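You operate a simulated robot arm through the tools that you are given. There is no shell and no other tool. Be economical: measure what you need, move in short steps, check, and stop when the job is done.

The job below is to be done with a simulated two-armed robot. You get a single attempt, and the scene is never put back.

## Task
Take the shim with the largest size on its label from the top of the beige bench and leave it in the red tote there. Then put one of the blanks from the top of the blue bench on the top of the teal bench. Then take the slotted holder and put it on the top of the blue bench. Do these in the order given. Set down upright: blank.

The check looks at the end state, three seconds after you hand in, the way a careful person would. Anything else that was tipped, shoved, dropped, spilled or broken makes it a failure.

## Robot
Two 6-joint arms with two-finger parallel grippers on one trunk, on a base that drives. Base frame: it is fixed to the floor where the robot stands at the start and does not move with it; the origin is under the middle of the robot, x ahead of it, y to its left, z up. Lengths are in m, angles in degrees, forces in N, time in s.
The left shoulder is at the start at [0.06, 0.187, 1.122], the right one opposite. With the tool pointing down near the work surface each hand reaches from about 0.26 to 0.62 m from the robot's upright axis, wherever it stands, measured 20 degrees to its own side. Places, roughly: blank [-1.25, 0.75, 0.75]; slotted holder [-2.25, 0.75, 0.75]; top of the blue bench [-1.6, 0.1, 0.8]; top of the teal bench [-2.3, -1.7, 0.8]. Payload 1.57 kg a hand.
The TCP of each hand is the grasp point between the finger pads, 0.03 m short of the fingertips. In the tool frame z runs along the fingers and y along their closing line. Largest opening 0.11 m; finger width 0.024, thickness 0.012; the body of the gripper, 0.048 by 0.112 m, starts 0.078 m behind the TCP.
Orientation is that of the tool frame in the base frame, as [roll, pitch, yaw] about the fixed x, y, z axes, in that order (R = Rz(yaw) Ry(pitch) Rx(roll)). With the fingers straight down and closing along the base's y, the tool's x points along the base's -x, its y along +y and its z along -z.

## Interface
- The arms move only by the tool servo_tool. It takes "left_moves", "right_moves" or both (then of equal length, played together; a hand with none holds still); each is a list of rows, each a list of 3 entries, a list of its own where there are three numbers: the opening in per cent of the stroke, from 0 (shut) to 100 (fully open), then the shift along the base's x, y, z in m, then the turn, a rotation vector about the base's x, y, z in degrees. In form: [[fingers, [x, y, z], [wx, wy, wz]], ...]. A call has 1 to 20 rows; each row is the pose to reach, as a shift and turn from the pose commanded when the call began. Each row takes 0.2 s and may step no farther than 0.05 m and 8.6 degrees from the row before; otherwise, or with a gripper value out of range, the whole call is refused. Where a pose cannot be reached the arm comes as near as it can. A force on the tool above 40 N (or 10 N above the force at the start of the call, whichever is more), or a blocked arm, ends the call early, and 0.2 s more pass. Each finger travels about 0.153 m/s and halts on what it meets, pressing with about 26 N; the grip force reading is that of the motor and also rises with nothing between the fingers. The clock runs only during rows and for 0.2 s after the last one: add rows that repeat a pose to give the fingers time. The reply holds the time, the measured pose of the TCP, the force on the tool along the base axes, the opening and the grip force, in the units named above and with some noise, with the torque about the TCP (base axes, N m) and any sound that the robot's microphone picked up.
- Cameras (640 x 400 px; columns grow to the right, rows downward): "scene" is now at [0.0117, 0.0005, 1.6546]; the picture's right is [-0.02, -1.00, 0.00], its down [-0.75, 0.01, -0.66] and it looks along [0.66, -0.01, -0.75] (base axes); focal length 278 px, centre (320, 200). "left" rides on the left gripper at [0.07, -0.016, -0.141] in its tool frame; the picture's right is [0.23, 0.97, 0.00], its down [-0.86, 0.20, -0.48] and it looks along [-0.47, 0.11, 0.88] (tool axes); focal length 222 px, centre (320, 200). "right" rides on the right gripper at [0.07, 0.016, -0.141] in its tool frame; the picture's right is [-0.23, 0.97, 0.00], its down [-0.86, -0.20, -0.48] and it looks along [-0.47, -0.11, 0.88] (tool axes); focal length 222 px, centre (320, 200). There is no depth. A picture from a camera that has moved, and an enlarged one, comes with that camera's place and axes in the base frame and with its lens. The place of the scene camera against the robot may be out by one fixed shift of up to 0.018 m in any direction.
- snapshot(camera): a new picture of that camera. It takes no simulated time.
- raise_lower(by): slides the trunk up (or, below 0, down) by that many m; the arms and the scene camera ride with it, the base frame stays. It gives what a move gives, with no picture.
- drive_base(legs): drives the robot by 1 to 6 legs, each [ahead, left, turn to the left] in m, m and degrees, along the robot's own axes; the way and the turn of a leg run together, so that a leg with both is an arc; at most 1.5 m and 180 degrees a leg. The arms and the cameras ride along, it lands a little off, and it stops where it bumps. It gives what a move gives.
- turn_head(pan, tilt): turns the head with the scene camera to pan (to the left, within 86 degrees either way) and tilt (down, from -29 to 69), counted from straight ahead of the robot. It gives what a move gives.
- enlarge(camera, box): a new picture of the part [left, top, right, bottom] of that camera's present view, enlarged. It takes no simulated time.
- close_job(): hands the job in; it is judged then, once.

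Work in short steps. Places have to be worked out from the pictures, the camera data and where the tool is seen: move nearer, look again, correct. Check each grasp and each placing, and mend what went wrong. You have 165 turns and 118 pictures in all, those below and enlarged ones among them. Open the grippers and draw the arms clear of the work before you hand the job in, unless the task says otherwise.

The tools are called by a JSON object that holds its "api" and its "payload". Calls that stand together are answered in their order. servo_tool: Moves the arms, as the interface text tells. Its arguments: {"type":"object","properties":{"left_moves":{"type":"array","items":{"type":"array"}},"right_moves":{"type":"array","items":{"type":"array"}}},"required":[]} The other tools are called the same way: raise_lower (by) slides the trunk up or down; drive_base (legs) drives the base; turn_head (pan, tilt) turns the head that bears the scene camera; snapshot (camera) takes a picture; enlarge (camera, box) takes an enlarged picture of a part of a camera's view; close_job () hands the job in.

At the start:

```text
time_s: 0.0
left_eef_pos: [0.4049, 0.2568, 1.1661]
left_tcp_rot: [-179.9, 0.0, 180.0]
left_contact_force: [0.3, 0.6, 0.0]
left_ft_torque: [-0.01, -0.02, 0.03]
left_finger_gap: 0.1099
left_gripper_force: 0.0
right_eef_pos: [0.4619, -0.0769, 1.0695]
right_tcp_rot: [-180.0, 0.0, -179.9]
right_contact_force: [-0.1, 0.0, -0.8]
right_ft_torque: [0.0, -0.01, -0.02]
right_finger_gap: 0.1101
right_gripper_force: 0.1
trunk travel left (down, up): [-0.75, 0.24]
robot x, y, heading: [0.0029, -0.0021, 0.3]
head pan, tilt: [-1.0, 48.9]
```

scene: 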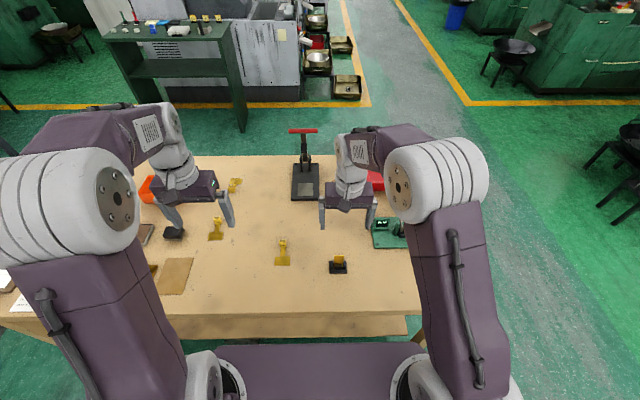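
right: 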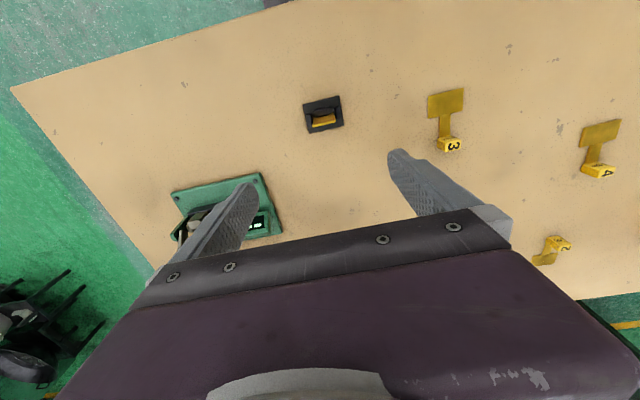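
left: 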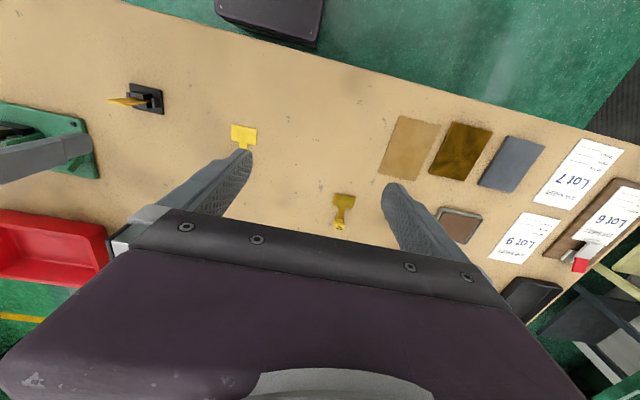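

The beige bench shows several yellow shims with labels; I enlarge to read them.

{"api": "enlarge", "payload": {"camera": "right", "box": [280, 60, 640, 285]}}

{"api": "enlarge", "payload": {"camera": "scene", "box": [130, 150, 420, 330]}}

{"api": "enlarge", "payload": {"camera": "left", "box": [80, 60, 400, 260]}}

```text
1.78 times, centred on (460, 172) of right
camera zoom: at [0.3927, -0.0605, 1.2103], right [0.23, 0.97, 0.0], down [0.86, -0.2, 0.48], along [0.47, -0.11, -0.88], focal length 395 px, centre (71, 249)
```

zoom: 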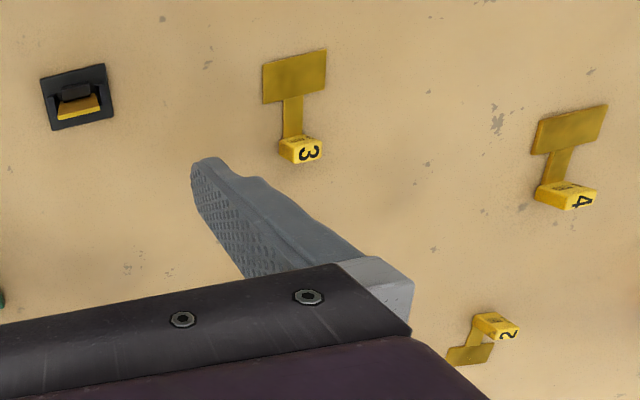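

```text
2.21 times, centred on (275, 240) of scene
camera zoom: at [0.0117, 0.0005, 1.6546], right [-0.02, -1.0, 0.0], down [-0.75, 0.01, -0.66], along [0.66, -0.01, -0.75], focal length 614 px, centre (419, 112)
```

zoom: 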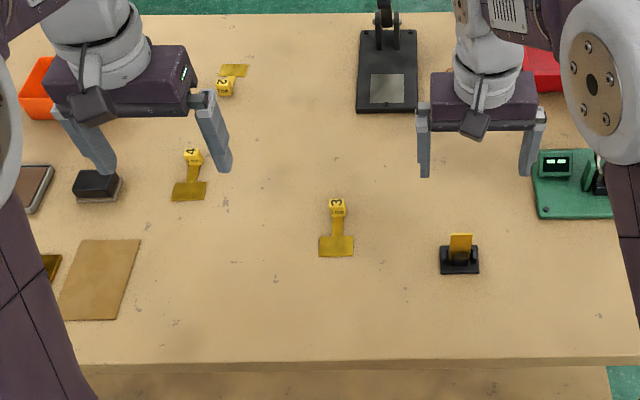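

```text
2.00 times, centred on (240, 160) of left
camera zoom: at [0.3346, 0.2421, 1.307], right [-0.23, 0.97, 0.0], down [0.86, 0.2, 0.48], along [0.47, 0.11, -0.88], focal length 444 px, centre (480, 280)
```

zoom: 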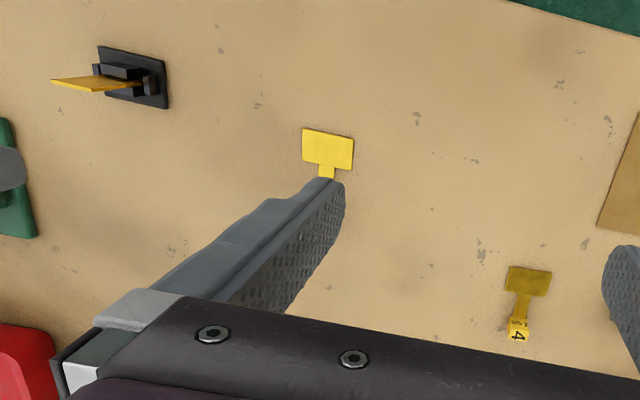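

Shims 2, 3, 4 visible, plus a yellow plate in a black clip. I zoom on labels for units.

{"api": "enlarge", "payload": {"camera": "scene", "box": [200, 170, 300, 232]}}

{"api": "enlarge", "payload": {"camera": "right", "box": [420, 120, 640, 270]}}

{"api": "enlarge", "payload": {"camera": "scene", "box": [310, 240, 370, 280]}}

```text
6.40 times, centred on (250, 201) of scene
camera zoom: at [0.0117, 0.0005, 1.6546], right [-0.02, -1.0, 0.0], down [-0.75, 0.01, -0.66], along [0.66, -0.01, -0.75], focal length 1781 px, centre (768, 194)
```

zoom: 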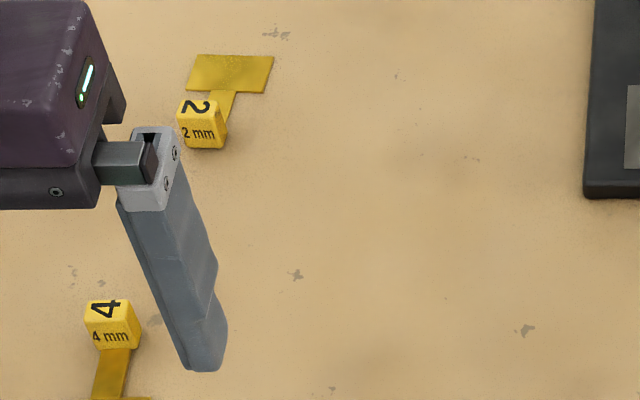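

```text
2.67 times, centred on (530, 195) of right
camera zoom: at [0.3927, -0.0605, 1.2103], right [0.23, 0.97, 0.0], down [0.86, -0.2, 0.48], along [0.47, -0.11, -0.88], focal length 592 px, centre (-240, 213)
```

zoom: 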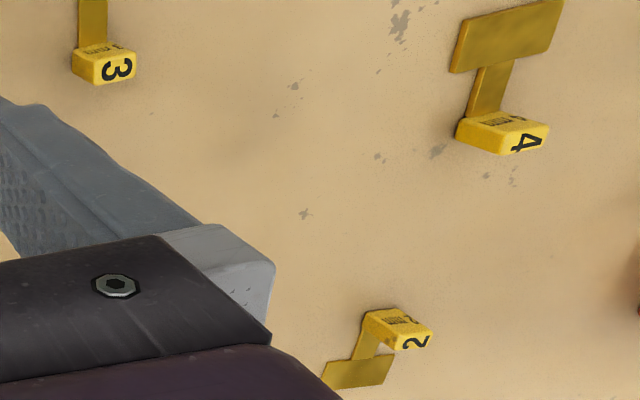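

```text
10.00 times, centred on (340, 260) of scene
camera zoom: at [0.0117, 0.0005, 1.6546], right [-0.02, -1.0, 0.0], down [-0.75, 0.01, -0.66], along [0.66, -0.01, -0.75], focal length 2783 px, centre (120, -400)
```

zoom: 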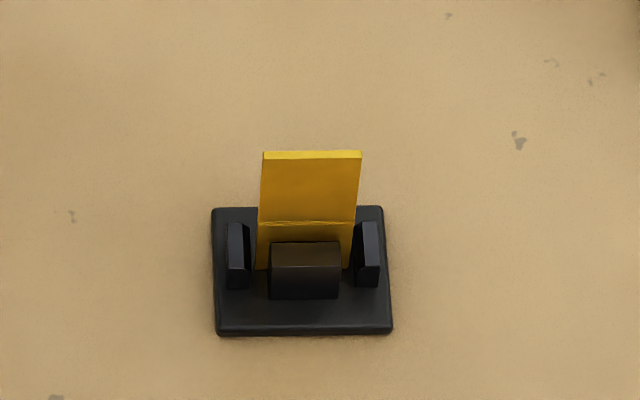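

Units are mm for 2, 3 and 4. The 4 mm tag is at about (0.63, 0.36). I drive nearer so the left hand can reach it.

{"api": "drive_base", "payload": {"legs": [[0.1, 0.13, 0]]}}

{"api": "snapshot", "payload": {"camera": "left"}}

{"api": "snapshot", "payload": {"camera": "scene"}}

```text
time_s: 1.4
left_eef_pos: [0.5033, 0.385, 1.1666]
left_tcp_rot: [179.9, 0.1, 179.9]
left_contact_force: [0.0, -0.5, -0.4]
left_ft_torque: [0.04, 0.03, 0.0]
left_finger_gap: 0.1102
left_gripper_force: 0.1
right_eef_pos: [0.5624, 0.0515, 1.07]
right_tcp_rot: [179.9, 0.1, 179.9]
right_contact_force: [-0.2, -0.7, -0.1]
right_ft_torque: [-0.04, -0.06, 0.03]
right_finger_gap: 0.1099
right_gripper_force: 0.1
trunk travel left (down, up): [-0.75, 0.24]
robot x, y, heading: [0.1022, 0.1277, -0.1]
head pan, tilt: [-1.0, 48.9]
```

```text
108 pictures are left
camera left: at [0.435, 0.3703, 1.3079], right [-0.23, 0.97, 0.0], down [0.85, 0.2, 0.48], along [0.47, 0.11, -0.88], focal length 222 px, centre (320, 200)
```

left: 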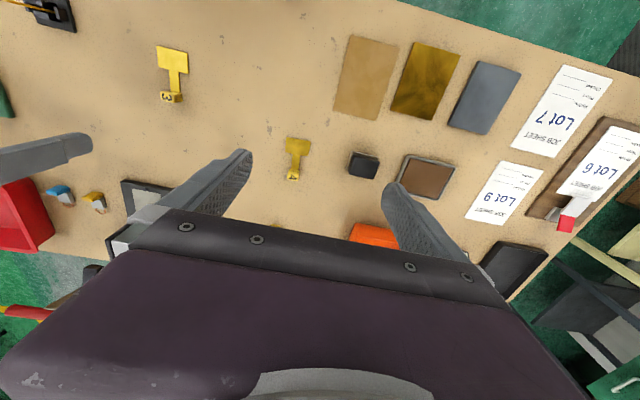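

```text
107 pictures are left
camera scene: at [0.1114, 0.1286, 1.6546], right [-0.02, -1.0, 0.0], down [-0.75, 0.02, -0.66], along [0.66, -0.01, -0.75], focal length 278 px, centre (320, 200)
```

scene: 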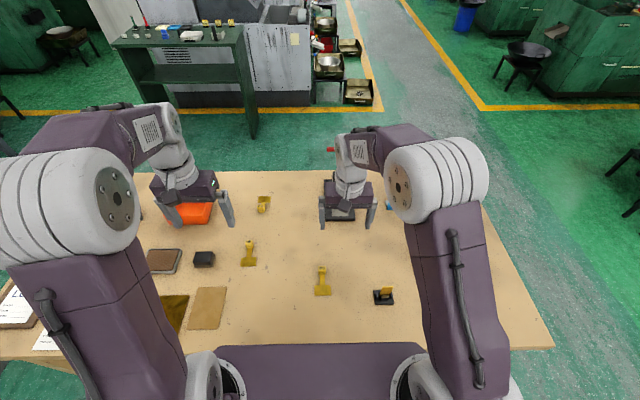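

The hand is at (0.503, 0.385) and the tag at about (0.627, 0.357). I move above it and look again.

{"api": "servo_tool", "payload": {"left_moves": [[90, [0.031, -0.007, -0.03], [0, 0, 0]], [80, [0.062, -0.014, -0.06], [0, 0, 0]], [70, [0.093, -0.021, -0.09], [0, 0, 0]], [60, [0.124, -0.028, -0.12], [0, 0, 0]], [60, [0.124, -0.028, -0.16], [0, 0, 0]], [60, [0.124, -0.028, -0.2], [0, 0, 0]], [60, [0.124, -0.028, -0.22], [0, 0, 0]], [60, [0.124, -0.028, -0.22], [0, 0, 0]]]}}

{"api": "snapshot", "payload": {"camera": "left"}}

{"api": "snapshot", "payload": {"camera": "scene"}}

```text
time_s: 3.2
left_eef_pos: [0.6307, 0.3576, 0.9437]
left_tcp_rot: [180.0, 0.1, 179.9]
left_contact_force: [-0.6, 1.0, 0.4]
left_ft_torque: [0.01, 0.0, -0.01]
left_finger_gap: 0.0659
left_gripper_force: 0.1
right_eef_pos: [0.5636, 0.0522, 1.0697]
right_tcp_rot: [180.0, 0.0, 179.9]
right_contact_force: [-0.2, -0.2, 0.2]
right_ft_torque: [0.03, 0.02, -0.01]
right_finger_gap: 0.1099
right_gripper_force: 0.0
trunk travel left (down, up): [-0.75, 0.24]
robot x, y, heading: [0.1029, 0.1331, 0.1]
head pan, tilt: [-1.0, 48.9]
```

```text
106 pictures are left
camera left: at [0.5608, 0.3432, 1.086], right [-0.23, 0.97, 0.0], down [0.85, 0.2, 0.48], along [0.47, 0.11, -0.88], focal length 222 px, centre (320, 200)
```

left: 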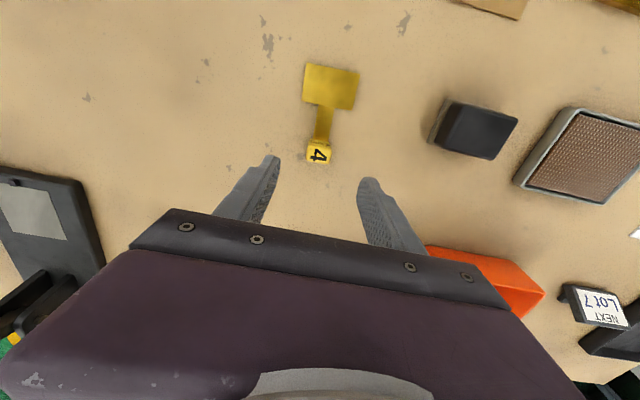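

```text
105 pictures are left
camera scene: at [0.1128, 0.1312, 1.6546], right [-0.02, -1.0, 0.0], down [-0.75, 0.01, -0.66], along [0.66, -0.01, -0.75], focal length 278 px, centre (320, 200)
```

scene: 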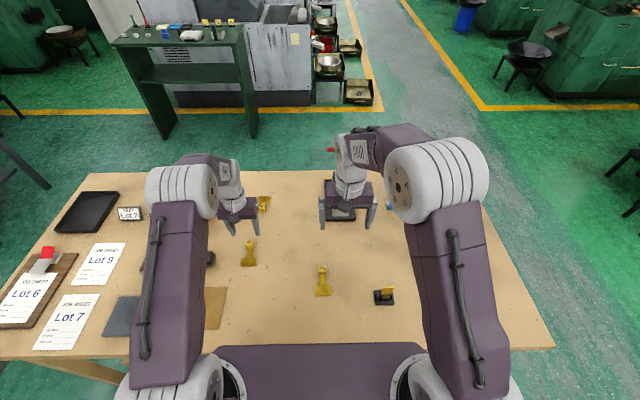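

Tag is at (0.626, 0.358), between the fingers. Descend and grip.

{"api": "servo_tool", "payload": {"left_moves": [[60, [-0.003, 0, -0.035], [0, 0, 0]], [60, [-0.003, 0, -0.0605], [0, 0, 0]], [60, [-0.003, 0, -0.0605], [0, 0, 0]], [10, [-0.003, 0, -0.0605], [0, 0, 0]], [0, [-0.003, 0, -0.0605], [0, 0, 0]], [0, [-0.003, 0, -0.0605], [0, 0, 0]], [0, [-0.003, 0, -0.0605], [0, 0, 0]]]}}

{"api": "snapshot", "payload": {"camera": "left"}}

```text
time_s: 4.8
left_eef_pos: [0.6264, 0.3576, 0.8854]
left_tcp_rot: [-180.0, 0.0, 179.9]
left_contact_force: [-1.5, 0.4, 0.8]
left_ft_torque: [-0.01, 0.09, -0.02]
left_finger_gap: 0.0229
left_gripper_force: 26.2
right_eef_pos: [0.5633, 0.0533, 1.0693]
right_tcp_rot: [180.0, 0.1, 179.9]
right_contact_force: [0.3, 0.0, -0.3]
right_ft_torque: [0.02, -0.01, 0.01]
right_finger_gap: 0.1102
right_gripper_force: 0.1
trunk travel left (down, up): [-0.75, 0.24]
robot x, y, heading: [0.0991, 0.13, 0.1]
head pan, tilt: [-1.0, 48.9]
```

```text
104 pictures are left
camera left: at [0.5569, 0.3437, 1.0267], right [-0.23, 0.97, 0.0], down [0.86, 0.2, 0.48], along [0.47, 0.11, -0.88], focal length 222 px, centre (320, 200)
```

left: 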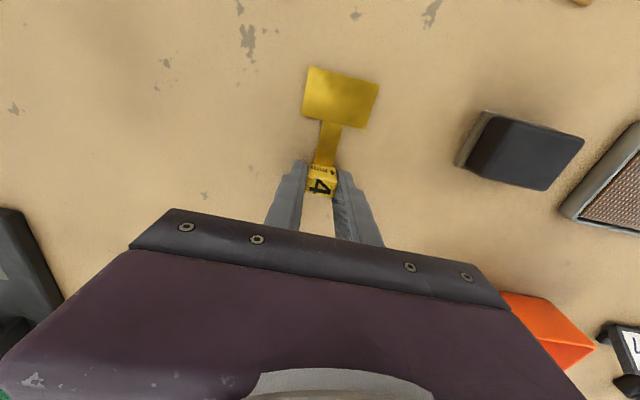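

Grip of 23 mm confirmed. Lift, pulling back slightly.

{"api": "servo_tool", "payload": {"left_moves": [[0, [0, 0, 0.03], [0, 0, 0]], [0, [0, 0, 0.07], [0, 0, 0]], [0, [0, 0, 0.11], [0, 0, 0]], [0, [-0.02, 0, 0.15], [0, 0, 0]], [0, [-0.04, -0.01, 0.19], [0, 0, 0]], [0, [-0.06, -0.02, 0.22], [0, 0, 0]], [0, [-0.08, -0.03, 0.25], [0, 0, 0]], [0, [-0.08, -0.03, 0.28], [0, 0, 0]]]}}

{"api": "snapshot", "payload": {"camera": "left"}}

{"api": "turn_head", "payload": {"pan": -70, "tilt": 40}}

{"api": "snapshot", "payload": {"camera": "scene"}}

```text
time_s: 6.6
left_eef_pos: [0.5484, 0.329, 1.1666]
left_tcp_rot: [179.9, 0.0, 179.8]
left_contact_force: [-0.2, 0.2, -1.2]
left_ft_torque: [-0.01, -0.02, -0.03]
left_finger_gap: 0.0231
left_gripper_force: 26.0
right_eef_pos: [0.5648, 0.0533, 1.0691]
right_tcp_rot: [180.0, -0.1, 179.9]
right_contact_force: [0.2, 0.2, 0.9]
right_ft_torque: [0.0, 0.05, -0.02]
right_finger_gap: 0.11
right_gripper_force: 0.0
trunk travel left (down, up): [-0.75, 0.24]
robot x, y, heading: [0.0994, 0.1304, 0.1]
head pan, tilt: [-1.0, 48.9]
```

```text
103 pictures are left
camera left: at [0.4781, 0.3146, 1.3074], right [-0.23, 0.97, 0.0], down [0.86, 0.2, 0.48], along [0.47, 0.11, -0.88], focal length 222 px, centre (320, 200)
```

left: 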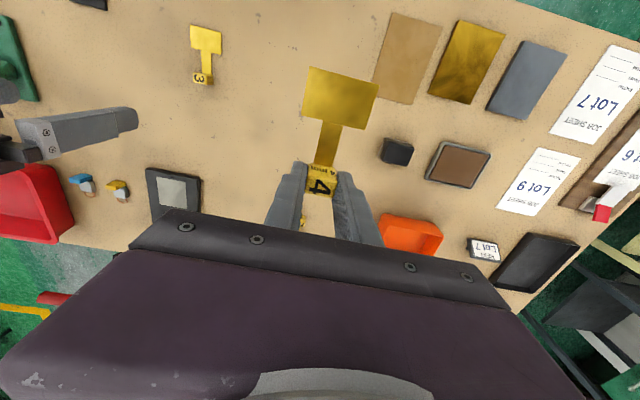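

```text
time_s: 8.0
left_eef_pos: [0.548, 0.329, 1.1658]
left_tcp_rot: [-180.0, 0.0, 179.9]
left_contact_force: [0.0, 0.6, -1.3]
left_ft_torque: [0.02, -0.03, -0.03]
left_finger_gap: 0.023
left_gripper_force: 26.0
right_eef_pos: [0.564, 0.0525, 1.0691]
right_tcp_rot: [180.0, -0.1, 179.9]
right_contact_force: [0.6, 0.0, 0.3]
right_ft_torque: [0.01, 0.04, -0.03]
right_finger_gap: 0.1102
right_gripper_force: 0.0
trunk travel left (down, up): [-0.75, 0.24]
robot x, y, heading: [0.1014, 0.1278, 0.1]
head pan, tilt: [-70.0, 40.0]
```

```text
102 pictures are left
camera scene: at [0.0647, 0.0528, 1.6672], right [-0.94, -0.34, 0.0], down [-0.22, 0.6, -0.77], along [0.26, -0.72, -0.64], focal length 278 px, centre (320, 200)
```

scene: 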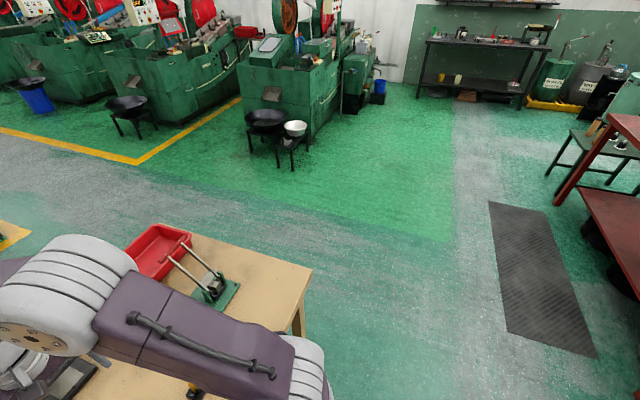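

The shim is held. The red tote is at about (0.84, -0.36), out of front reach, so I drive around to the bench's right end, keeping clear of it.

{"api": "drive_base", "payload": {"legs": [[-0.35, 0, 0], [0, -1.3, 0], [0, 0, 90], [0, -1.28, 0]]}}

{"api": "turn_head", "payload": {"pan": 0, "tilt": 45}}

{"api": "snapshot", "payload": {"camera": "scene"}}

{"api": "snapshot", "payload": {"camera": "left"}}

```text
time_s: 26.3
left_eef_pos: [0.8429, -0.7182, 1.166]
left_tcp_rot: [-179.9, 0.0, -91.0]
left_contact_force: [-0.3, 0.8, -1.2]
left_ft_torque: [0.08, -0.01, 0.0]
left_finger_gap: 0.023
left_gripper_force: 26.3
right_eef_pos: [1.1207, -0.7091, 1.0677]
right_tcp_rot: [-179.9, 0.0, -91.0]
right_contact_force: [0.5, -0.1, 0.2]
right_ft_torque: [-0.03, 0.03, 0.02]
right_finger_gap: 0.1101
right_gripper_force: 0.0
trunk travel left (down, up): [-0.75, 0.24]
robot x, y, heading: [1.0349, -1.1681, 88.8]
head pan, tilt: [-70.0, 40.0]
```

```text
time_s: 27.7
left_eef_pos: [0.8437, -0.7184, 1.1653]
left_tcp_rot: [180.0, 0.0, -90.9]
left_contact_force: [-0.2, -0.2, -0.6]
left_ft_torque: [0.02, 0.01, 0.0]
left_finger_gap: 0.0232
left_gripper_force: 26.1
right_eef_pos: [1.1199, -0.7067, 1.0686]
right_tcp_rot: [179.9, -0.1, -91.0]
right_contact_force: [0.6, -0.6, -0.2]
right_ft_torque: [0.01, 0.0, 0.01]
right_finger_gap: 0.1101
right_gripper_force: 0.1
trunk travel left (down, up): [-0.75, 0.24]
robot x, y, heading: [1.033, -1.1652, 88.9]
head pan, tilt: [0.0, 45.0]
```

```text
101 pictures are left
camera scene: at [1.0281, -1.1445, 1.66], right [1.0, -0.02, 0.0], down [-0.01, -0.71, -0.71], along [0.01, 0.71, -0.71], focal length 278 px, centre (320, 200)
```

scene: 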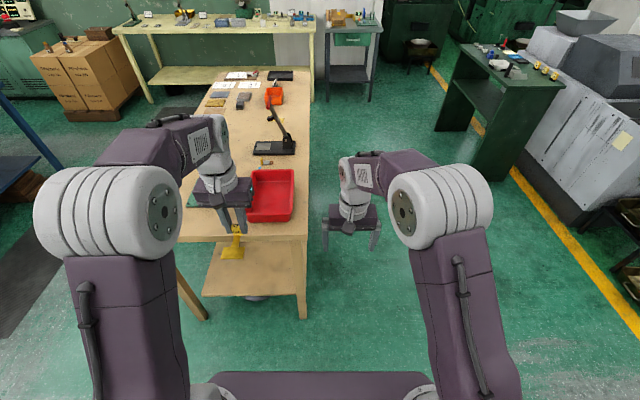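

```text
100 pictures are left
camera left: at [0.858, -0.7862, 1.307], right [-0.98, -0.21, 0.0], down [-0.18, 0.86, 0.48], along [-0.1, 0.47, -0.88], focal length 222 px, centre (320, 200)
```

left: 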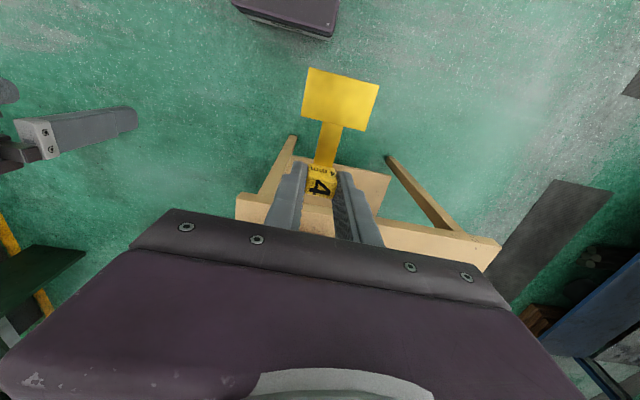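

The tote spans about x 0.76–0.94, y -0.45…-0.20. I drive ahead 0.40 with the hand high, then look.

{"api": "drive_base", "payload": {"legs": [[0.4, 0, 0]]}}

{"api": "snapshot", "payload": {"camera": "scene"}}

{"api": "snapshot", "payload": {"camera": "left"}}

```text
time_s: 30.2
left_eef_pos: [0.8561, -0.3196, 1.1662]
left_tcp_rot: [180.0, 0.2, -91.6]
left_contact_force: [0.3, 0.6, -1.3]
left_ft_torque: [0.03, 0.0, -0.01]
left_finger_gap: 0.0231
left_gripper_force: 25.5
right_eef_pos: [1.1322, -0.3123, 1.0694]
right_tcp_rot: [-180.0, 0.0, -91.6]
right_contact_force: [0.0, -0.5, 0.7]
right_ft_torque: [0.01, -0.04, -0.03]
right_finger_gap: 0.1099
right_gripper_force: 0.1
trunk travel left (down, up): [-0.75, 0.24]
robot x, y, heading: [1.0461, -0.771, 88.0]
head pan, tilt: [0.0, 45.0]
```

```text
99 pictures are left
camera scene: at [1.0373, -0.7489, 1.66], right [1.0, -0.03, 0.0], down [-0.02, -0.71, -0.71], along [0.02, 0.71, -0.71], focal length 278 px, centre (320, 200)
```

scene: 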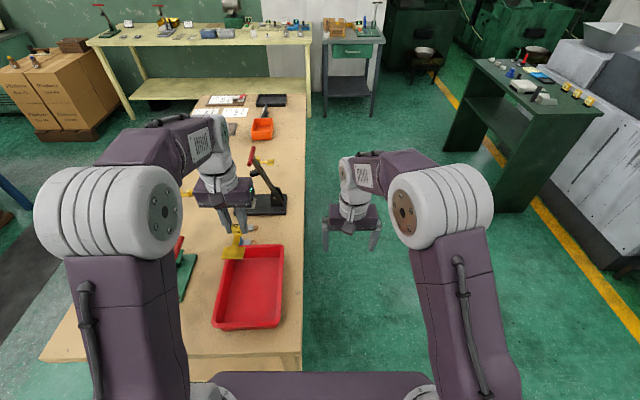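

```text
98 pictures are left
camera left: at [0.8711, -0.3885, 1.3074], right [-0.98, -0.2, 0.0], down [-0.18, 0.86, 0.48], along [-0.1, 0.47, -0.88], focal length 222 px, centre (320, 200)
```

left: 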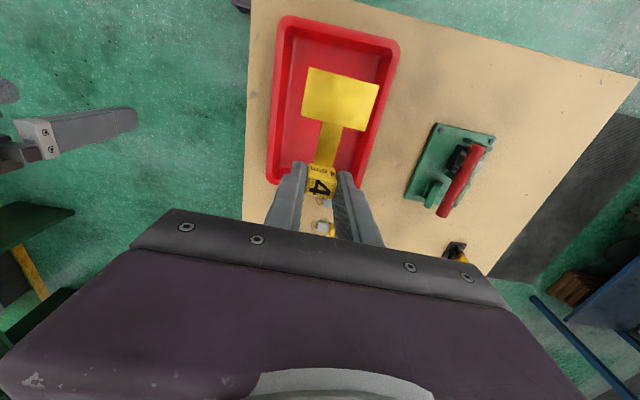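

Tote centre is about (0.845, -0.33). I put the tag at y ≈ -0.285 so the plate lies inside, and lower into the tote.

{"api": "servo_tool", "payload": {"left_moves": [[0, [-0.004, 0.018, -0.03], [0, 0, 0]], [0, [-0.008, 0.036, -0.07], [0, 0, 0]], [0, [-0.008, 0.036, -0.11], [0, 0, 0]], [0, [-0.008, 0.036, -0.15], [0, 0, 0]], [0, [-0.008, 0.036, -0.19], [0, 0, 0]], [0, [-0.008, 0.036, -0.22], [0, 0, 0]], [0, [-0.008, 0.036, -0.245], [0, 0, 0]], [0, [-0.008, 0.036, -0.265], [0, 0, 0]], [0, [-0.008, 0.036, -0.265], [0, 0, 0]]]}}

{"api": "snapshot", "payload": {"camera": "left"}}

```text
time_s: 32.2
left_eef_pos: [0.8515, -0.2829, 0.9013]
left_tcp_rot: [180.0, 0.0, -91.6]
left_contact_force: [0.1, -0.2, -1.1]
left_ft_torque: [-0.01, -0.01, -0.01]
left_finger_gap: 0.0232
left_gripper_force: 25.6
right_eef_pos: [1.1327, -0.311, 1.0697]
right_tcp_rot: [180.0, 0.0, -91.7]
right_contact_force: [-0.3, 0.1, -0.7]
right_ft_torque: [-0.03, 0.03, 0.01]
right_finger_gap: 0.1101
right_gripper_force: 0.1
trunk travel left (down, up): [-0.75, 0.24]
robot x, y, heading: [1.0433, -0.7729, 88.4]
head pan, tilt: [0.0, 45.0]
```

```text
97 pictures are left
camera left: at [0.8642, -0.3513, 1.0417], right [-0.98, -0.2, 0.0], down [-0.18, 0.86, 0.48], along [-0.1, 0.47, -0.88], focal length 222 px, centre (320, 200)
```

left: 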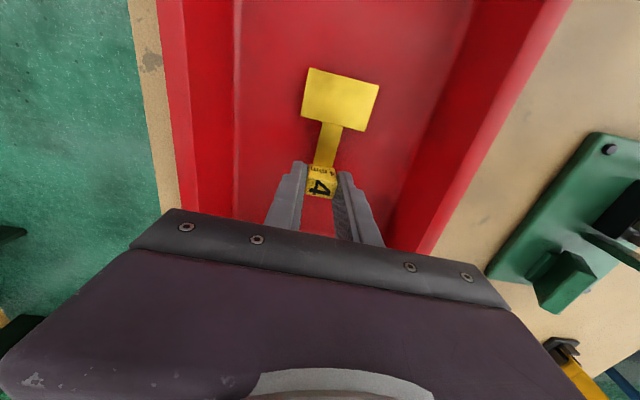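

Well inside the tote. I lower slightly more, open, and rise.

{"api": "servo_tool", "payload": {"left_moves": [[0, [0, 0, -0.008], [0, 0, 0]], [0, [0, 0, -0.008], [0, 0, 0]], [45, [0, 0, -0.008], [0, 0, 0]], [45, [0, 0, -0.008], [0, 0, 0]], [45, [0, 0, 0.03], [0, 0, 0]], [45, [0, 0, 0.07], [0, 0, 0]], [45, [0, 0, 0.11], [0, 0, 0]], [45, [0, 0, 0.15], [0, 0, 0]], [45, [0, 0, 0.19], [0, 0, 0]], [45, [0, 0, 0.23], [0, 0, 0]], [45, [0, 0, 0.27], [0, 0, 0]]]}}

{"api": "snapshot", "payload": {"camera": "left"}}

```text
time_s: 34.6
left_eef_pos: [0.8469, -0.2844, 1.1735]
left_tcp_rot: [-179.9, 0.0, -91.5]
left_contact_force: [-0.5, 0.6, -0.2]
left_ft_torque: [0.0, 0.01, -0.01]
left_finger_gap: 0.0494
left_gripper_force: 0.1
right_eef_pos: [1.1349, -0.3124, 1.0695]
right_tcp_rot: [180.0, 0.0, -91.6]
right_contact_force: [-0.3, -0.8, -0.4]
right_ft_torque: [0.0, 0.02, 0.01]
right_finger_gap: 0.11
right_gripper_force: 0.1
trunk travel left (down, up): [-0.75, 0.24]
robot x, y, heading: [1.0411, -0.7722, 88.2]
head pan, tilt: [0.0, 45.0]
```

```text
96 pictures are left
camera left: at [0.8619, -0.3525, 1.315], right [-0.98, -0.2, 0.0], down [-0.18, 0.86, 0.48], along [-0.1, 0.47, -0.88], focal length 222 px, centre (320, 200)
```

left: 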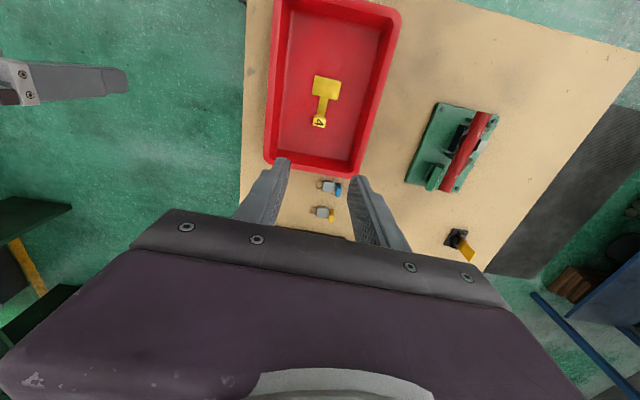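

Shim 4 is in the tote. I back out, go round the front, and turn toward the blue bench behind the start.

{"api": "drive_base", "payload": {"legs": [[-0.4, 0, 0], [0, 1.35, 0], [0.85, 0, 0], [0, 0, 90]]}}

{"api": "turn_head", "payload": {"pan": 0, "tilt": 30}}

{"api": "snapshot", "payload": {"camera": "scene"}}

```text
time_s: 51.4
left_eef_pos: [-0.7989, -0.4963, 1.1728]
left_tcp_rot: [-180.0, 0.0, -1.1]
left_contact_force: [0.2, -0.2, -0.7]
left_ft_torque: [0.0, -0.02, -0.03]
left_finger_gap: 0.0494
left_gripper_force: 0.2
right_eef_pos: [-0.7738, -0.2101, 1.0685]
right_tcp_rot: [-179.9, 0.0, -1.1]
right_contact_force: [-0.1, 0.5, -0.7]
right_ft_torque: [-0.03, -0.01, 0.02]
right_finger_gap: 0.11
right_gripper_force: 0.1
trunk travel left (down, up): [-0.75, 0.24]
robot x, y, heading: [-0.3164, -0.2943, 178.7]
head pan, tilt: [0.0, 45.0]
```

```text
time_s: 52.1
left_eef_pos: [-0.7991, -0.496, 1.1725]
left_tcp_rot: [180.0, -0.1, -1.1]
left_contact_force: [-0.2, -1.2, -1.1]
left_ft_torque: [0.0, -0.04, -0.03]
left_finger_gap: 0.0491
left_gripper_force: 0.1
right_eef_pos: [-0.7732, -0.211, 1.069]
right_tcp_rot: [180.0, 0.1, -1.1]
right_contact_force: [0.1, -0.5, -0.2]
right_ft_torque: [0.01, 0.02, -0.03]
right_finger_gap: 0.1099
right_gripper_force: 0.0
trunk travel left (down, up): [-0.75, 0.24]
robot x, y, heading: [-0.3132, -0.2994, 178.6]
head pan, tilt: [0.0, 30.0]
```

```text
95 pictures are left
camera scene: at [-0.3504, -0.2941, 1.6825], right [0.02, 1.0, 0.0], down [0.5, -0.01, -0.87], along [-0.87, 0.02, -0.5], focal length 278 px, centre (320, 200)
```

scene: 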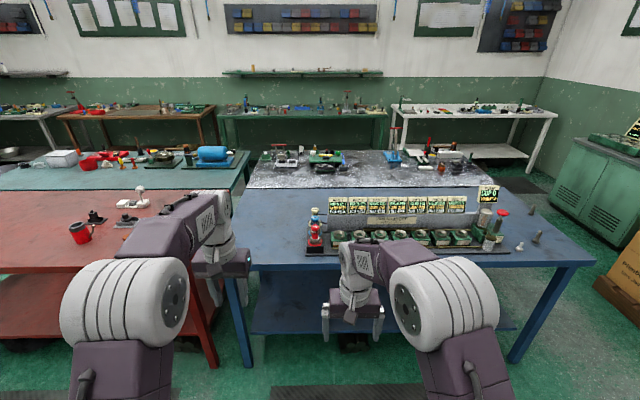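

I see the blue bench ahead with a row of gadgets, teal bench back-left. I zoom on details.

{"api": "enlarge", "payload": {"camera": "scene", "box": [440, 170, 600, 270]}}

{"api": "enlarge", "payload": {"camera": "scene", "box": [290, 180, 510, 275]}}

{"api": "enlarge", "payload": {"camera": "scene", "box": [250, 140, 490, 190]}}

{"api": "enlarge", "payload": {"camera": "scene", "box": [0, 135, 260, 260]}}

```text
4.00 times, centred on (520, 220) of scene
camera zoom: at [-0.3504, -0.2941, 1.6825], right [0.02, 1.0, 0.0], down [0.5, -0.01, -0.87], along [-0.87, 0.02, -0.5], focal length 1113 px, centre (-480, 120)
```

zoom: 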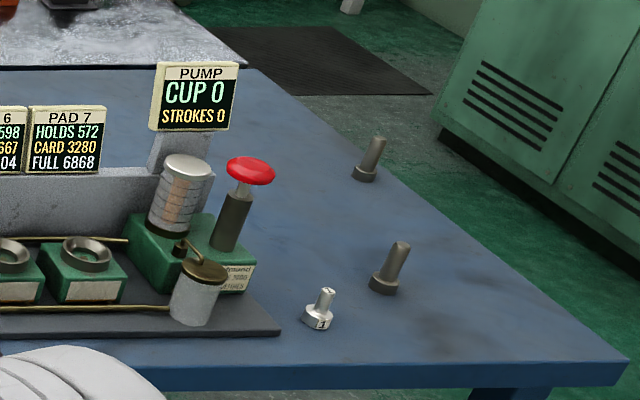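

```text
2.91 times, centred on (400, 228) of scene
camera zoom: at [-0.3504, -0.2941, 1.6825], right [0.02, 1.0, 0.0], down [0.5, -0.01, -0.87], along [-0.87, 0.02, -0.5], focal length 810 px, centre (87, 120)
```

zoom: 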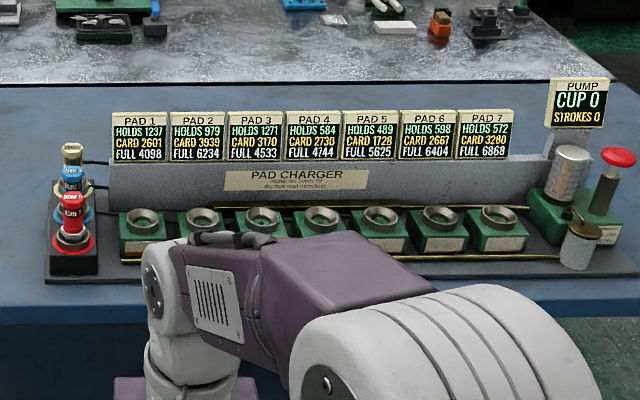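

```text
2.67 times, centred on (370, 165) of scene
camera zoom: at [-0.3504, -0.2941, 1.6825], right [0.02, 1.0, 0.0], down [0.5, -0.01, -0.87], along [-0.87, 0.02, -0.5], focal length 742 px, centre (187, 293)
```

zoom: 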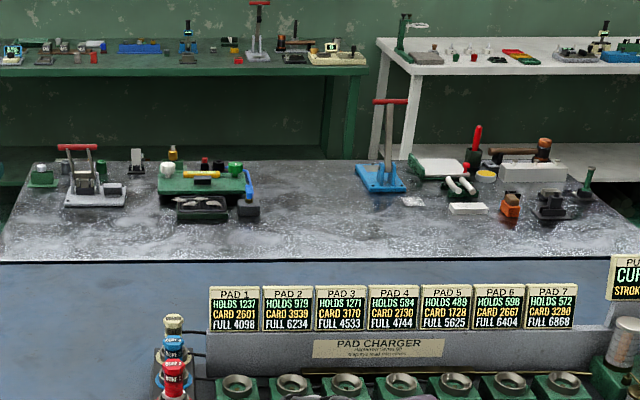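

```text
2.46 times, centred on (130, 198) of scene
camera zoom: at [-0.3504, -0.2941, 1.6825], right [0.02, 1.0, 0.0], down [0.5, -0.01, -0.87], along [-0.87, 0.02, -0.5], focal length 685 px, centre (788, 206)
```

zoom: 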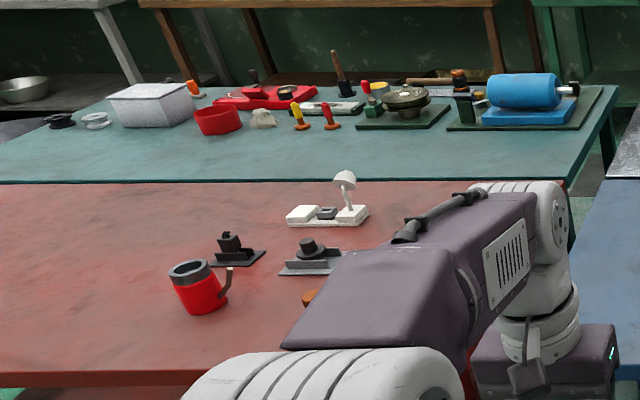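

Two dark blanks stand near the blue bench's right end, the nearer at about (-1.44, 0.82). I'll approach that end from the aisle, facing -y.

{"api": "drive_base", "payload": {"legs": [[0, -1.5, 0], [0, -0.25, 1.4], [0, 0, 90], [0, -1.25, 0]]}}

{"api": "turn_head", "payload": {"pan": 0, "tilt": 45}}

{"api": "snapshot", "payload": {"camera": "scene"}}

{"api": "snapshot", "payload": {"camera": "left"}}

```text
time_s: 70.8
left_eef_pos: [-1.2854, 0.9763, 1.1726]
left_tcp_rot: [-179.9, -0.1, 91.2]
left_contact_force: [-0.2, -0.1, -0.6]
left_ft_torque: [-0.01, 0.02, -0.01]
left_finger_gap: 0.0493
left_gripper_force: 0.1
right_eef_pos: [-1.5724, 0.9906, 1.0691]
right_tcp_rot: [179.9, 0.0, 91.2]
right_contact_force: [0.1, 0.1, -0.9]
right_ft_torque: [0.01, 0.04, 0.04]
right_finger_gap: 0.1098
right_gripper_force: 0.0
trunk travel left (down, up): [-0.75, 0.24]
robot x, y, heading: [-1.5049, 1.454, -88.5]
head pan, tilt: [0.0, 30.0]
```

```text
time_s: 71.6
left_eef_pos: [-1.2861, 0.9775, 1.1731]
left_tcp_rot: [-180.0, 0.0, 91.3]
left_contact_force: [-0.7, -0.3, 0.6]
left_ft_torque: [0.0, -0.01, -0.02]
left_finger_gap: 0.0495
left_gripper_force: 0.1
right_eef_pos: [-1.5727, 0.9912, 1.0685]
right_tcp_rot: [179.9, 0.0, 91.2]
right_contact_force: [-0.7, -0.1, -1.0]
right_ft_torque: [-0.01, 0.01, 0.0]
right_finger_gap: 0.1101
right_gripper_force: 0.1
trunk travel left (down, up): [-0.75, 0.24]
robot x, y, heading: [-1.5101, 1.4546, -88.9]
head pan, tilt: [0.0, 45.0]
```

```text
90 pictures are left
camera scene: at [-1.5126, 1.4349, 1.66], right [-1.0, -0.02, 0.0], down [-0.02, 0.71, -0.71], along [0.02, -0.71, -0.71], focal length 278 px, centre (320, 200)
```

scene: 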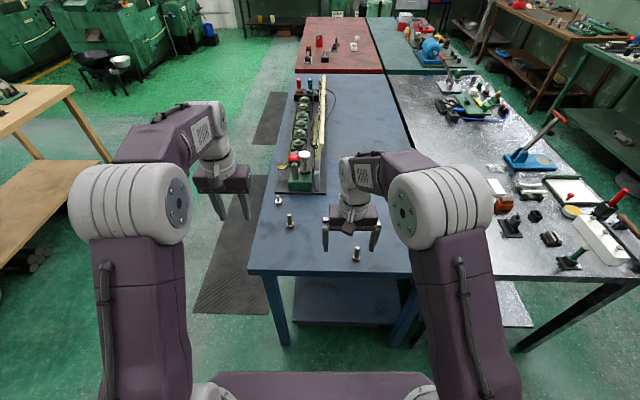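

```text
89 pictures are left
camera left: at [-1.3042, 1.0487, 1.3141], right [0.97, 0.25, 0.0], down [0.22, -0.85, 0.48], along [0.12, -0.46, -0.88], focal length 222 px, centre (320, 200)
```

left: 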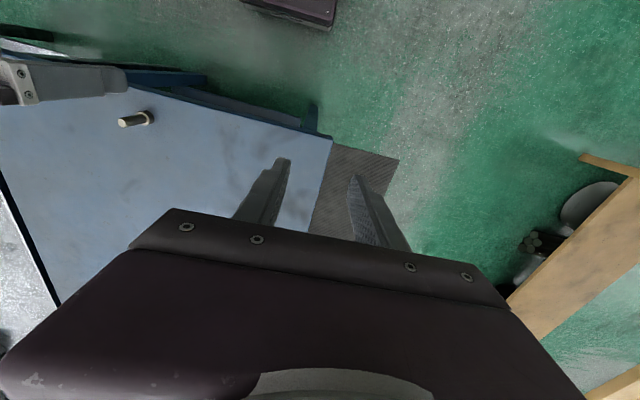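

Far blank B2 sits at about (-1.64, 0.88), within the right hand's reach. Look with the right camera.

{"api": "snapshot", "payload": {"camera": "right"}}

{"api": "enlarge", "payload": {"camera": "scene", "box": [440, 140, 640, 280]}}

{"api": "enlarge", "payload": {"camera": "scene", "box": [260, 180, 380, 270]}}

```text
88 pictures are left
camera right: at [-1.5579, 1.0612, 1.2103], right [0.98, -0.2, 0.0], down [-0.18, -0.86, 0.48], along [-0.1, -0.47, -0.88], focal length 222 px, centre (320, 200)
```

right: 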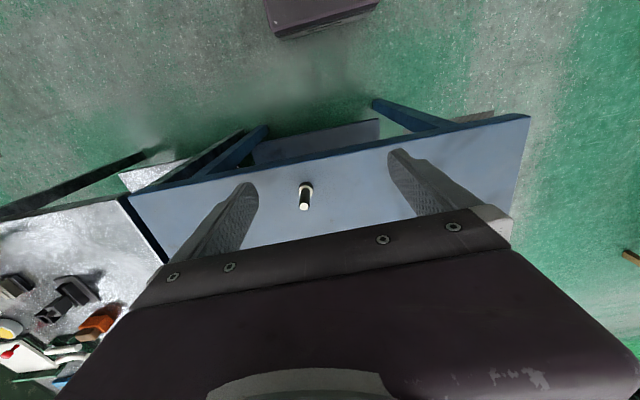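

```text
2.86 times, centred on (540, 210) of scene
camera zoom: at [-1.5126, 1.4349, 1.66], right [-1.0, -0.02, 0.0], down [-0.02, 0.71, -0.71], along [0.02, -0.71, -0.71], focal length 795 px, centre (-309, 171)
```

zoom: 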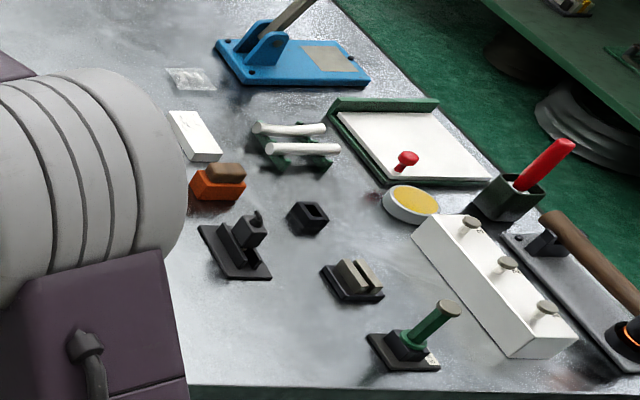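

```text
4.44 times, centred on (320, 225) of scene
camera zoom: at [-1.5126, 1.4349, 1.66], right [-1.0, -0.02, 0.0], down [-0.02, 0.71, -0.71], along [0.02, -0.71, -0.71], focal length 1237 px, centre (320, 89)
```

zoom: 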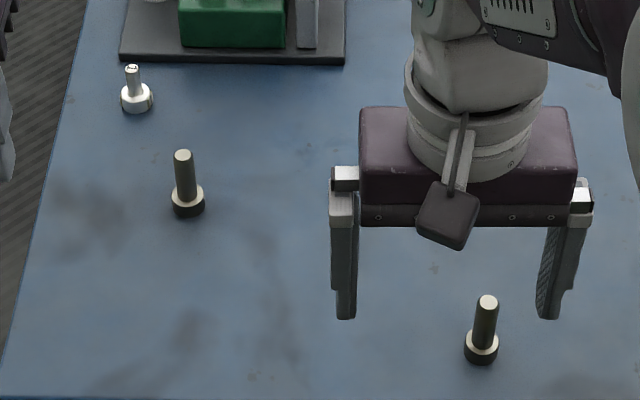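

B2 is at (-1.624, 0.882), tip at z≈0.88. Move the right hand above and look.

{"api": "servo_tool", "payload": {"right_moves": [[90, [-0.017, -0.037, 0], [0, 0, 0]], [80, [-0.034, -0.073, 0], [0, 0, 0]], [70, [-0.051, -0.109, -0.01], [0, 0, 0]], [60, [-0.051, -0.109, -0.05], [0, 0, 0]], [55, [-0.051, -0.109, -0.09], [0, 0, 0]], [55, [-0.051, -0.109, -0.115], [0, 0, 0]], [55, [-0.051, -0.109, -0.115], [0, 0, 0]]]}}

{"api": "snapshot", "payload": {"camera": "right"}}

{"api": "snapshot", "payload": {"camera": "scene"}}

```text
time_s: 73.2
left_eef_pos: [-1.2859, 0.9775, 1.1733]
left_tcp_rot: [180.0, 0.0, 91.3]
left_contact_force: [-0.1, 0.8, -0.2]
left_ft_torque: [0.02, 0.0, -0.02]
left_finger_gap: 0.0496
left_gripper_force: 0.1
right_eef_pos: [-1.6243, 0.8841, 0.9557]
right_tcp_rot: [180.0, -0.1, 91.3]
right_contact_force: [0.4, 0.4, 0.3]
right_ft_torque: [-0.03, 0.01, -0.01]
right_finger_gap: 0.0609
right_gripper_force: 0.1
trunk travel left (down, up): [-0.75, 0.24]
robot x, y, heading: [-1.5076, 1.4559, -88.7]
head pan, tilt: [0.0, 45.0]
```

```text
85 pictures are left
camera right: at [-1.6092, 0.9541, 1.0956], right [0.98, -0.2, 0.0], down [-0.18, -0.86, 0.48], along [-0.1, -0.47, -0.88], focal length 222 px, centre (320, 200)
```

right: 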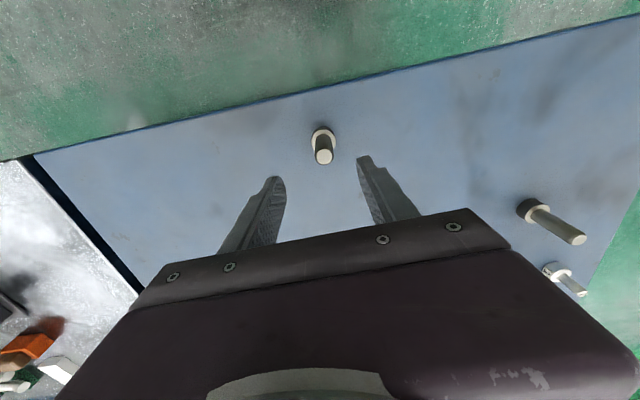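

```text
84 pictures are left
camera scene: at [-1.5121, 1.4355, 1.66], right [-1.0, -0.02, 0.0], down [-0.02, 0.71, -0.71], along [0.02, -0.71, -0.71], focal length 278 px, centre (320, 200)
```

scene: 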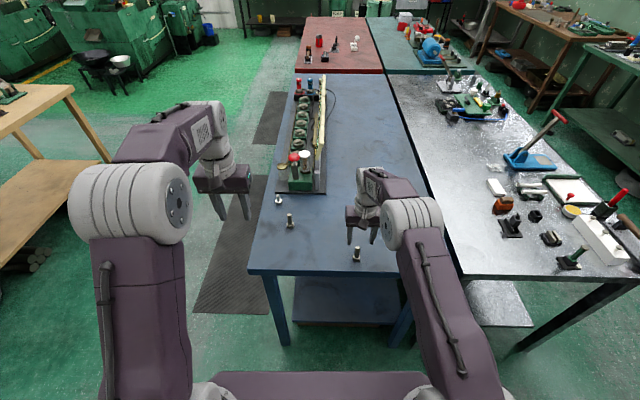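

Refined: blank at (-1.620, 0.890), tip ≈0.89. Descend around the pin and grip.

{"api": "servo_tool", "payload": {"right_moves": [[55, [0.004, 0.006, -0.03], [0, 0, 0]], [55, [0.004, 0.006, -0.06], [0, 0, 0]], [55, [0.004, 0.006, -0.088], [0, 0, 0]], [55, [0.004, 0.006, -0.088], [0, 0, 0]], [25, [0.004, 0.006, -0.088], [0, 0, 0]], [0, [0.004, 0.006, -0.088], [0, 0, 0]], [0, [0.004, 0.006, -0.088], [0, 0, 0]], [0, [0.004, 0.006, -0.088], [0, 0, 0]]]}}

{"api": "snapshot", "payload": {"camera": "right"}}

```text
time_s: 74.0
left_eef_pos: [-1.2852, 0.9791, 1.1726]
left_tcp_rot: [179.9, 0.1, 91.3]
left_contact_force: [0.4, 0.0, -0.6]
left_ft_torque: [0.0, 0.02, 0.0]
left_finger_gap: 0.0494
left_gripper_force: 0.0
right_eef_pos: [-1.6208, 0.8885, 0.8798]
right_tcp_rot: [179.9, -0.1, 91.3]
right_contact_force: [0.1, 4.3, 8.2]
right_ft_torque: [0.1, -0.3, 0.15]
right_finger_gap: 0.0603
right_gripper_force: 0.1
trunk travel left (down, up): [-0.75, 0.24]
robot x, y, heading: [-1.5092, 1.4523, -88.4]
head pan, tilt: [0.0, 45.0]
stopped in row 3 (right hand): the force on the tool passed its limit (the readings are from after the stop); the commanded pose is now the measured one
```

```text
83 pictures are left
camera right: at [-1.6051, 0.9592, 1.0213], right [0.98, -0.2, 0.0], down [-0.18, -0.86, 0.48], along [-0.1, -0.47, -0.88], focal length 222 px, centre (320, 200)
```

right: 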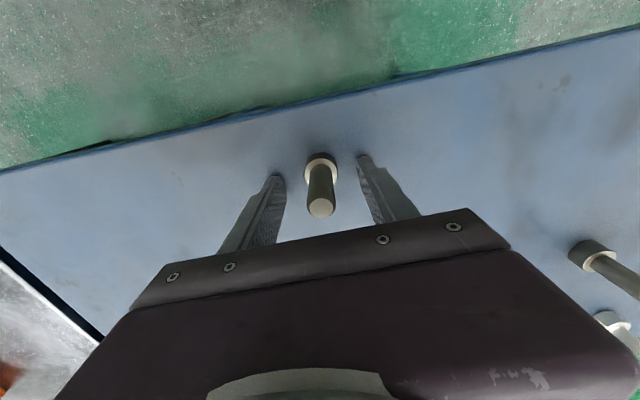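

The fingertips touched the bench: it's at z≈0.85. So the blank is at (-1.617, 0.905), tip ≈0.93. I rise, re-centre and grip the pin above the flange.

{"api": "servo_tool", "payload": {"right_moves": [[55, [0, 0, 0.015], [0, 0, 0]], [55, [0.004, 0.009, 0.025], [0, 0, 0]], [55, [0.004, 0.017, 0.025], [0, 0, 0]], [55, [0.004, 0.017, 0.025], [0, 0, 0]]]}}

{"api": "snapshot", "payload": {"camera": "right"}}

{"api": "enlarge", "payload": {"camera": "scene", "box": [320, 210, 400, 270]}}

```text
time_s: 75.0
left_eef_pos: [-1.2872, 0.9773, 1.1737]
left_tcp_rot: [180.0, 0.0, 91.3]
left_contact_force: [0.3, -0.4, 0.4]
left_ft_torque: [-0.01, -0.01, 0.0]
left_finger_gap: 0.0493
left_gripper_force: 0.2
right_eef_pos: [-1.6159, 0.9058, 0.9034]
right_tcp_rot: [-179.9, -0.1, 91.4]
right_contact_force: [-0.4, 0.4, -0.9]
right_ft_torque: [-0.03, 0.01, -0.01]
right_finger_gap: 0.0604
right_gripper_force: 0.0
trunk travel left (down, up): [-0.75, 0.24]
robot x, y, heading: [-1.5029, 1.454, -88.6]
head pan, tilt: [0.0, 45.0]
```

```text
82 pictures are left
camera right: at [-1.6012, 0.975, 1.0447], right [0.98, -0.2, 0.0], down [-0.18, -0.86, 0.48], along [-0.1, -0.47, -0.88], focal length 222 px, centre (320, 200)
```

right: 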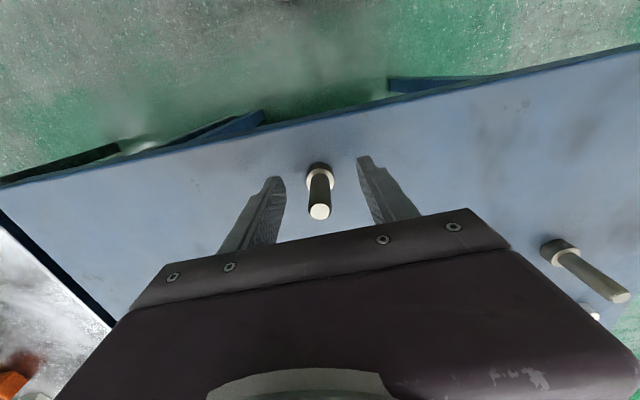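

```text
6.67 times, centred on (360, 240) of scene
camera zoom: at [-1.5124, 1.4349, 1.66], right [-1.0, -0.02, 0.0], down [-0.02, 0.71, -0.71], along [0.02, -0.71, -0.71], focal length 1855 px, centre (53, -67)
```

zoom: 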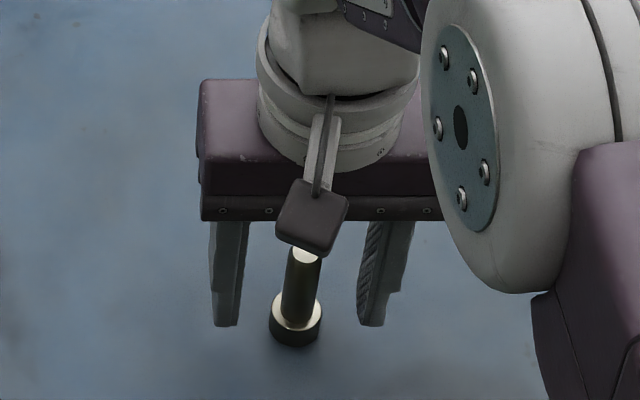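

Pin is centred between the fingers. Close.

{"api": "servo_tool", "payload": {"right_moves": [[35, [0, 0, 0], [0, 0, 0]], [20, [0, 0, 0], [0, 0, 0]], [0, [0, 0, 0], [0, 0, 0]], [0, [0, 0, 0], [0, 0, 0]], [0, [0, 0, 0], [0, 0, 0]]]}}

{"api": "snapshot", "payload": {"camera": "right"}}

```text
time_s: 76.2
left_eef_pos: [-1.2849, 0.9779, 1.1716]
left_tcp_rot: [-180.0, -0.1, 91.2]
left_contact_force: [0.1, 0.0, 0.5]
left_ft_torque: [0.0, -0.03, 0.04]
left_finger_gap: 0.0496
left_gripper_force: 0.1
right_eef_pos: [-1.6157, 0.9047, 0.9029]
right_tcp_rot: [-180.0, -0.1, 91.3]
right_contact_force: [-0.6, -0.5, -0.1]
right_ft_torque: [0.02, 0.0, -0.01]
right_finger_gap: 0.0164
right_gripper_force: 25.4
trunk travel left (down, up): [-0.75, 0.24]
robot x, y, heading: [-1.5096, 1.4509, -88.7]
head pan, tilt: [0.0, 45.0]
```

```text
80 pictures are left
camera right: at [-1.6011, 0.9748, 1.0446], right [0.98, -0.2, 0.0], down [-0.18, -0.86, 0.48], along [-0.1, -0.47, -0.88], focal length 222 px, centre (320, 200)
```

right: 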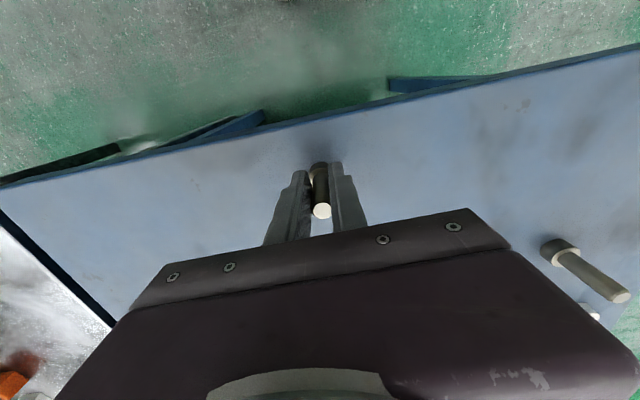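

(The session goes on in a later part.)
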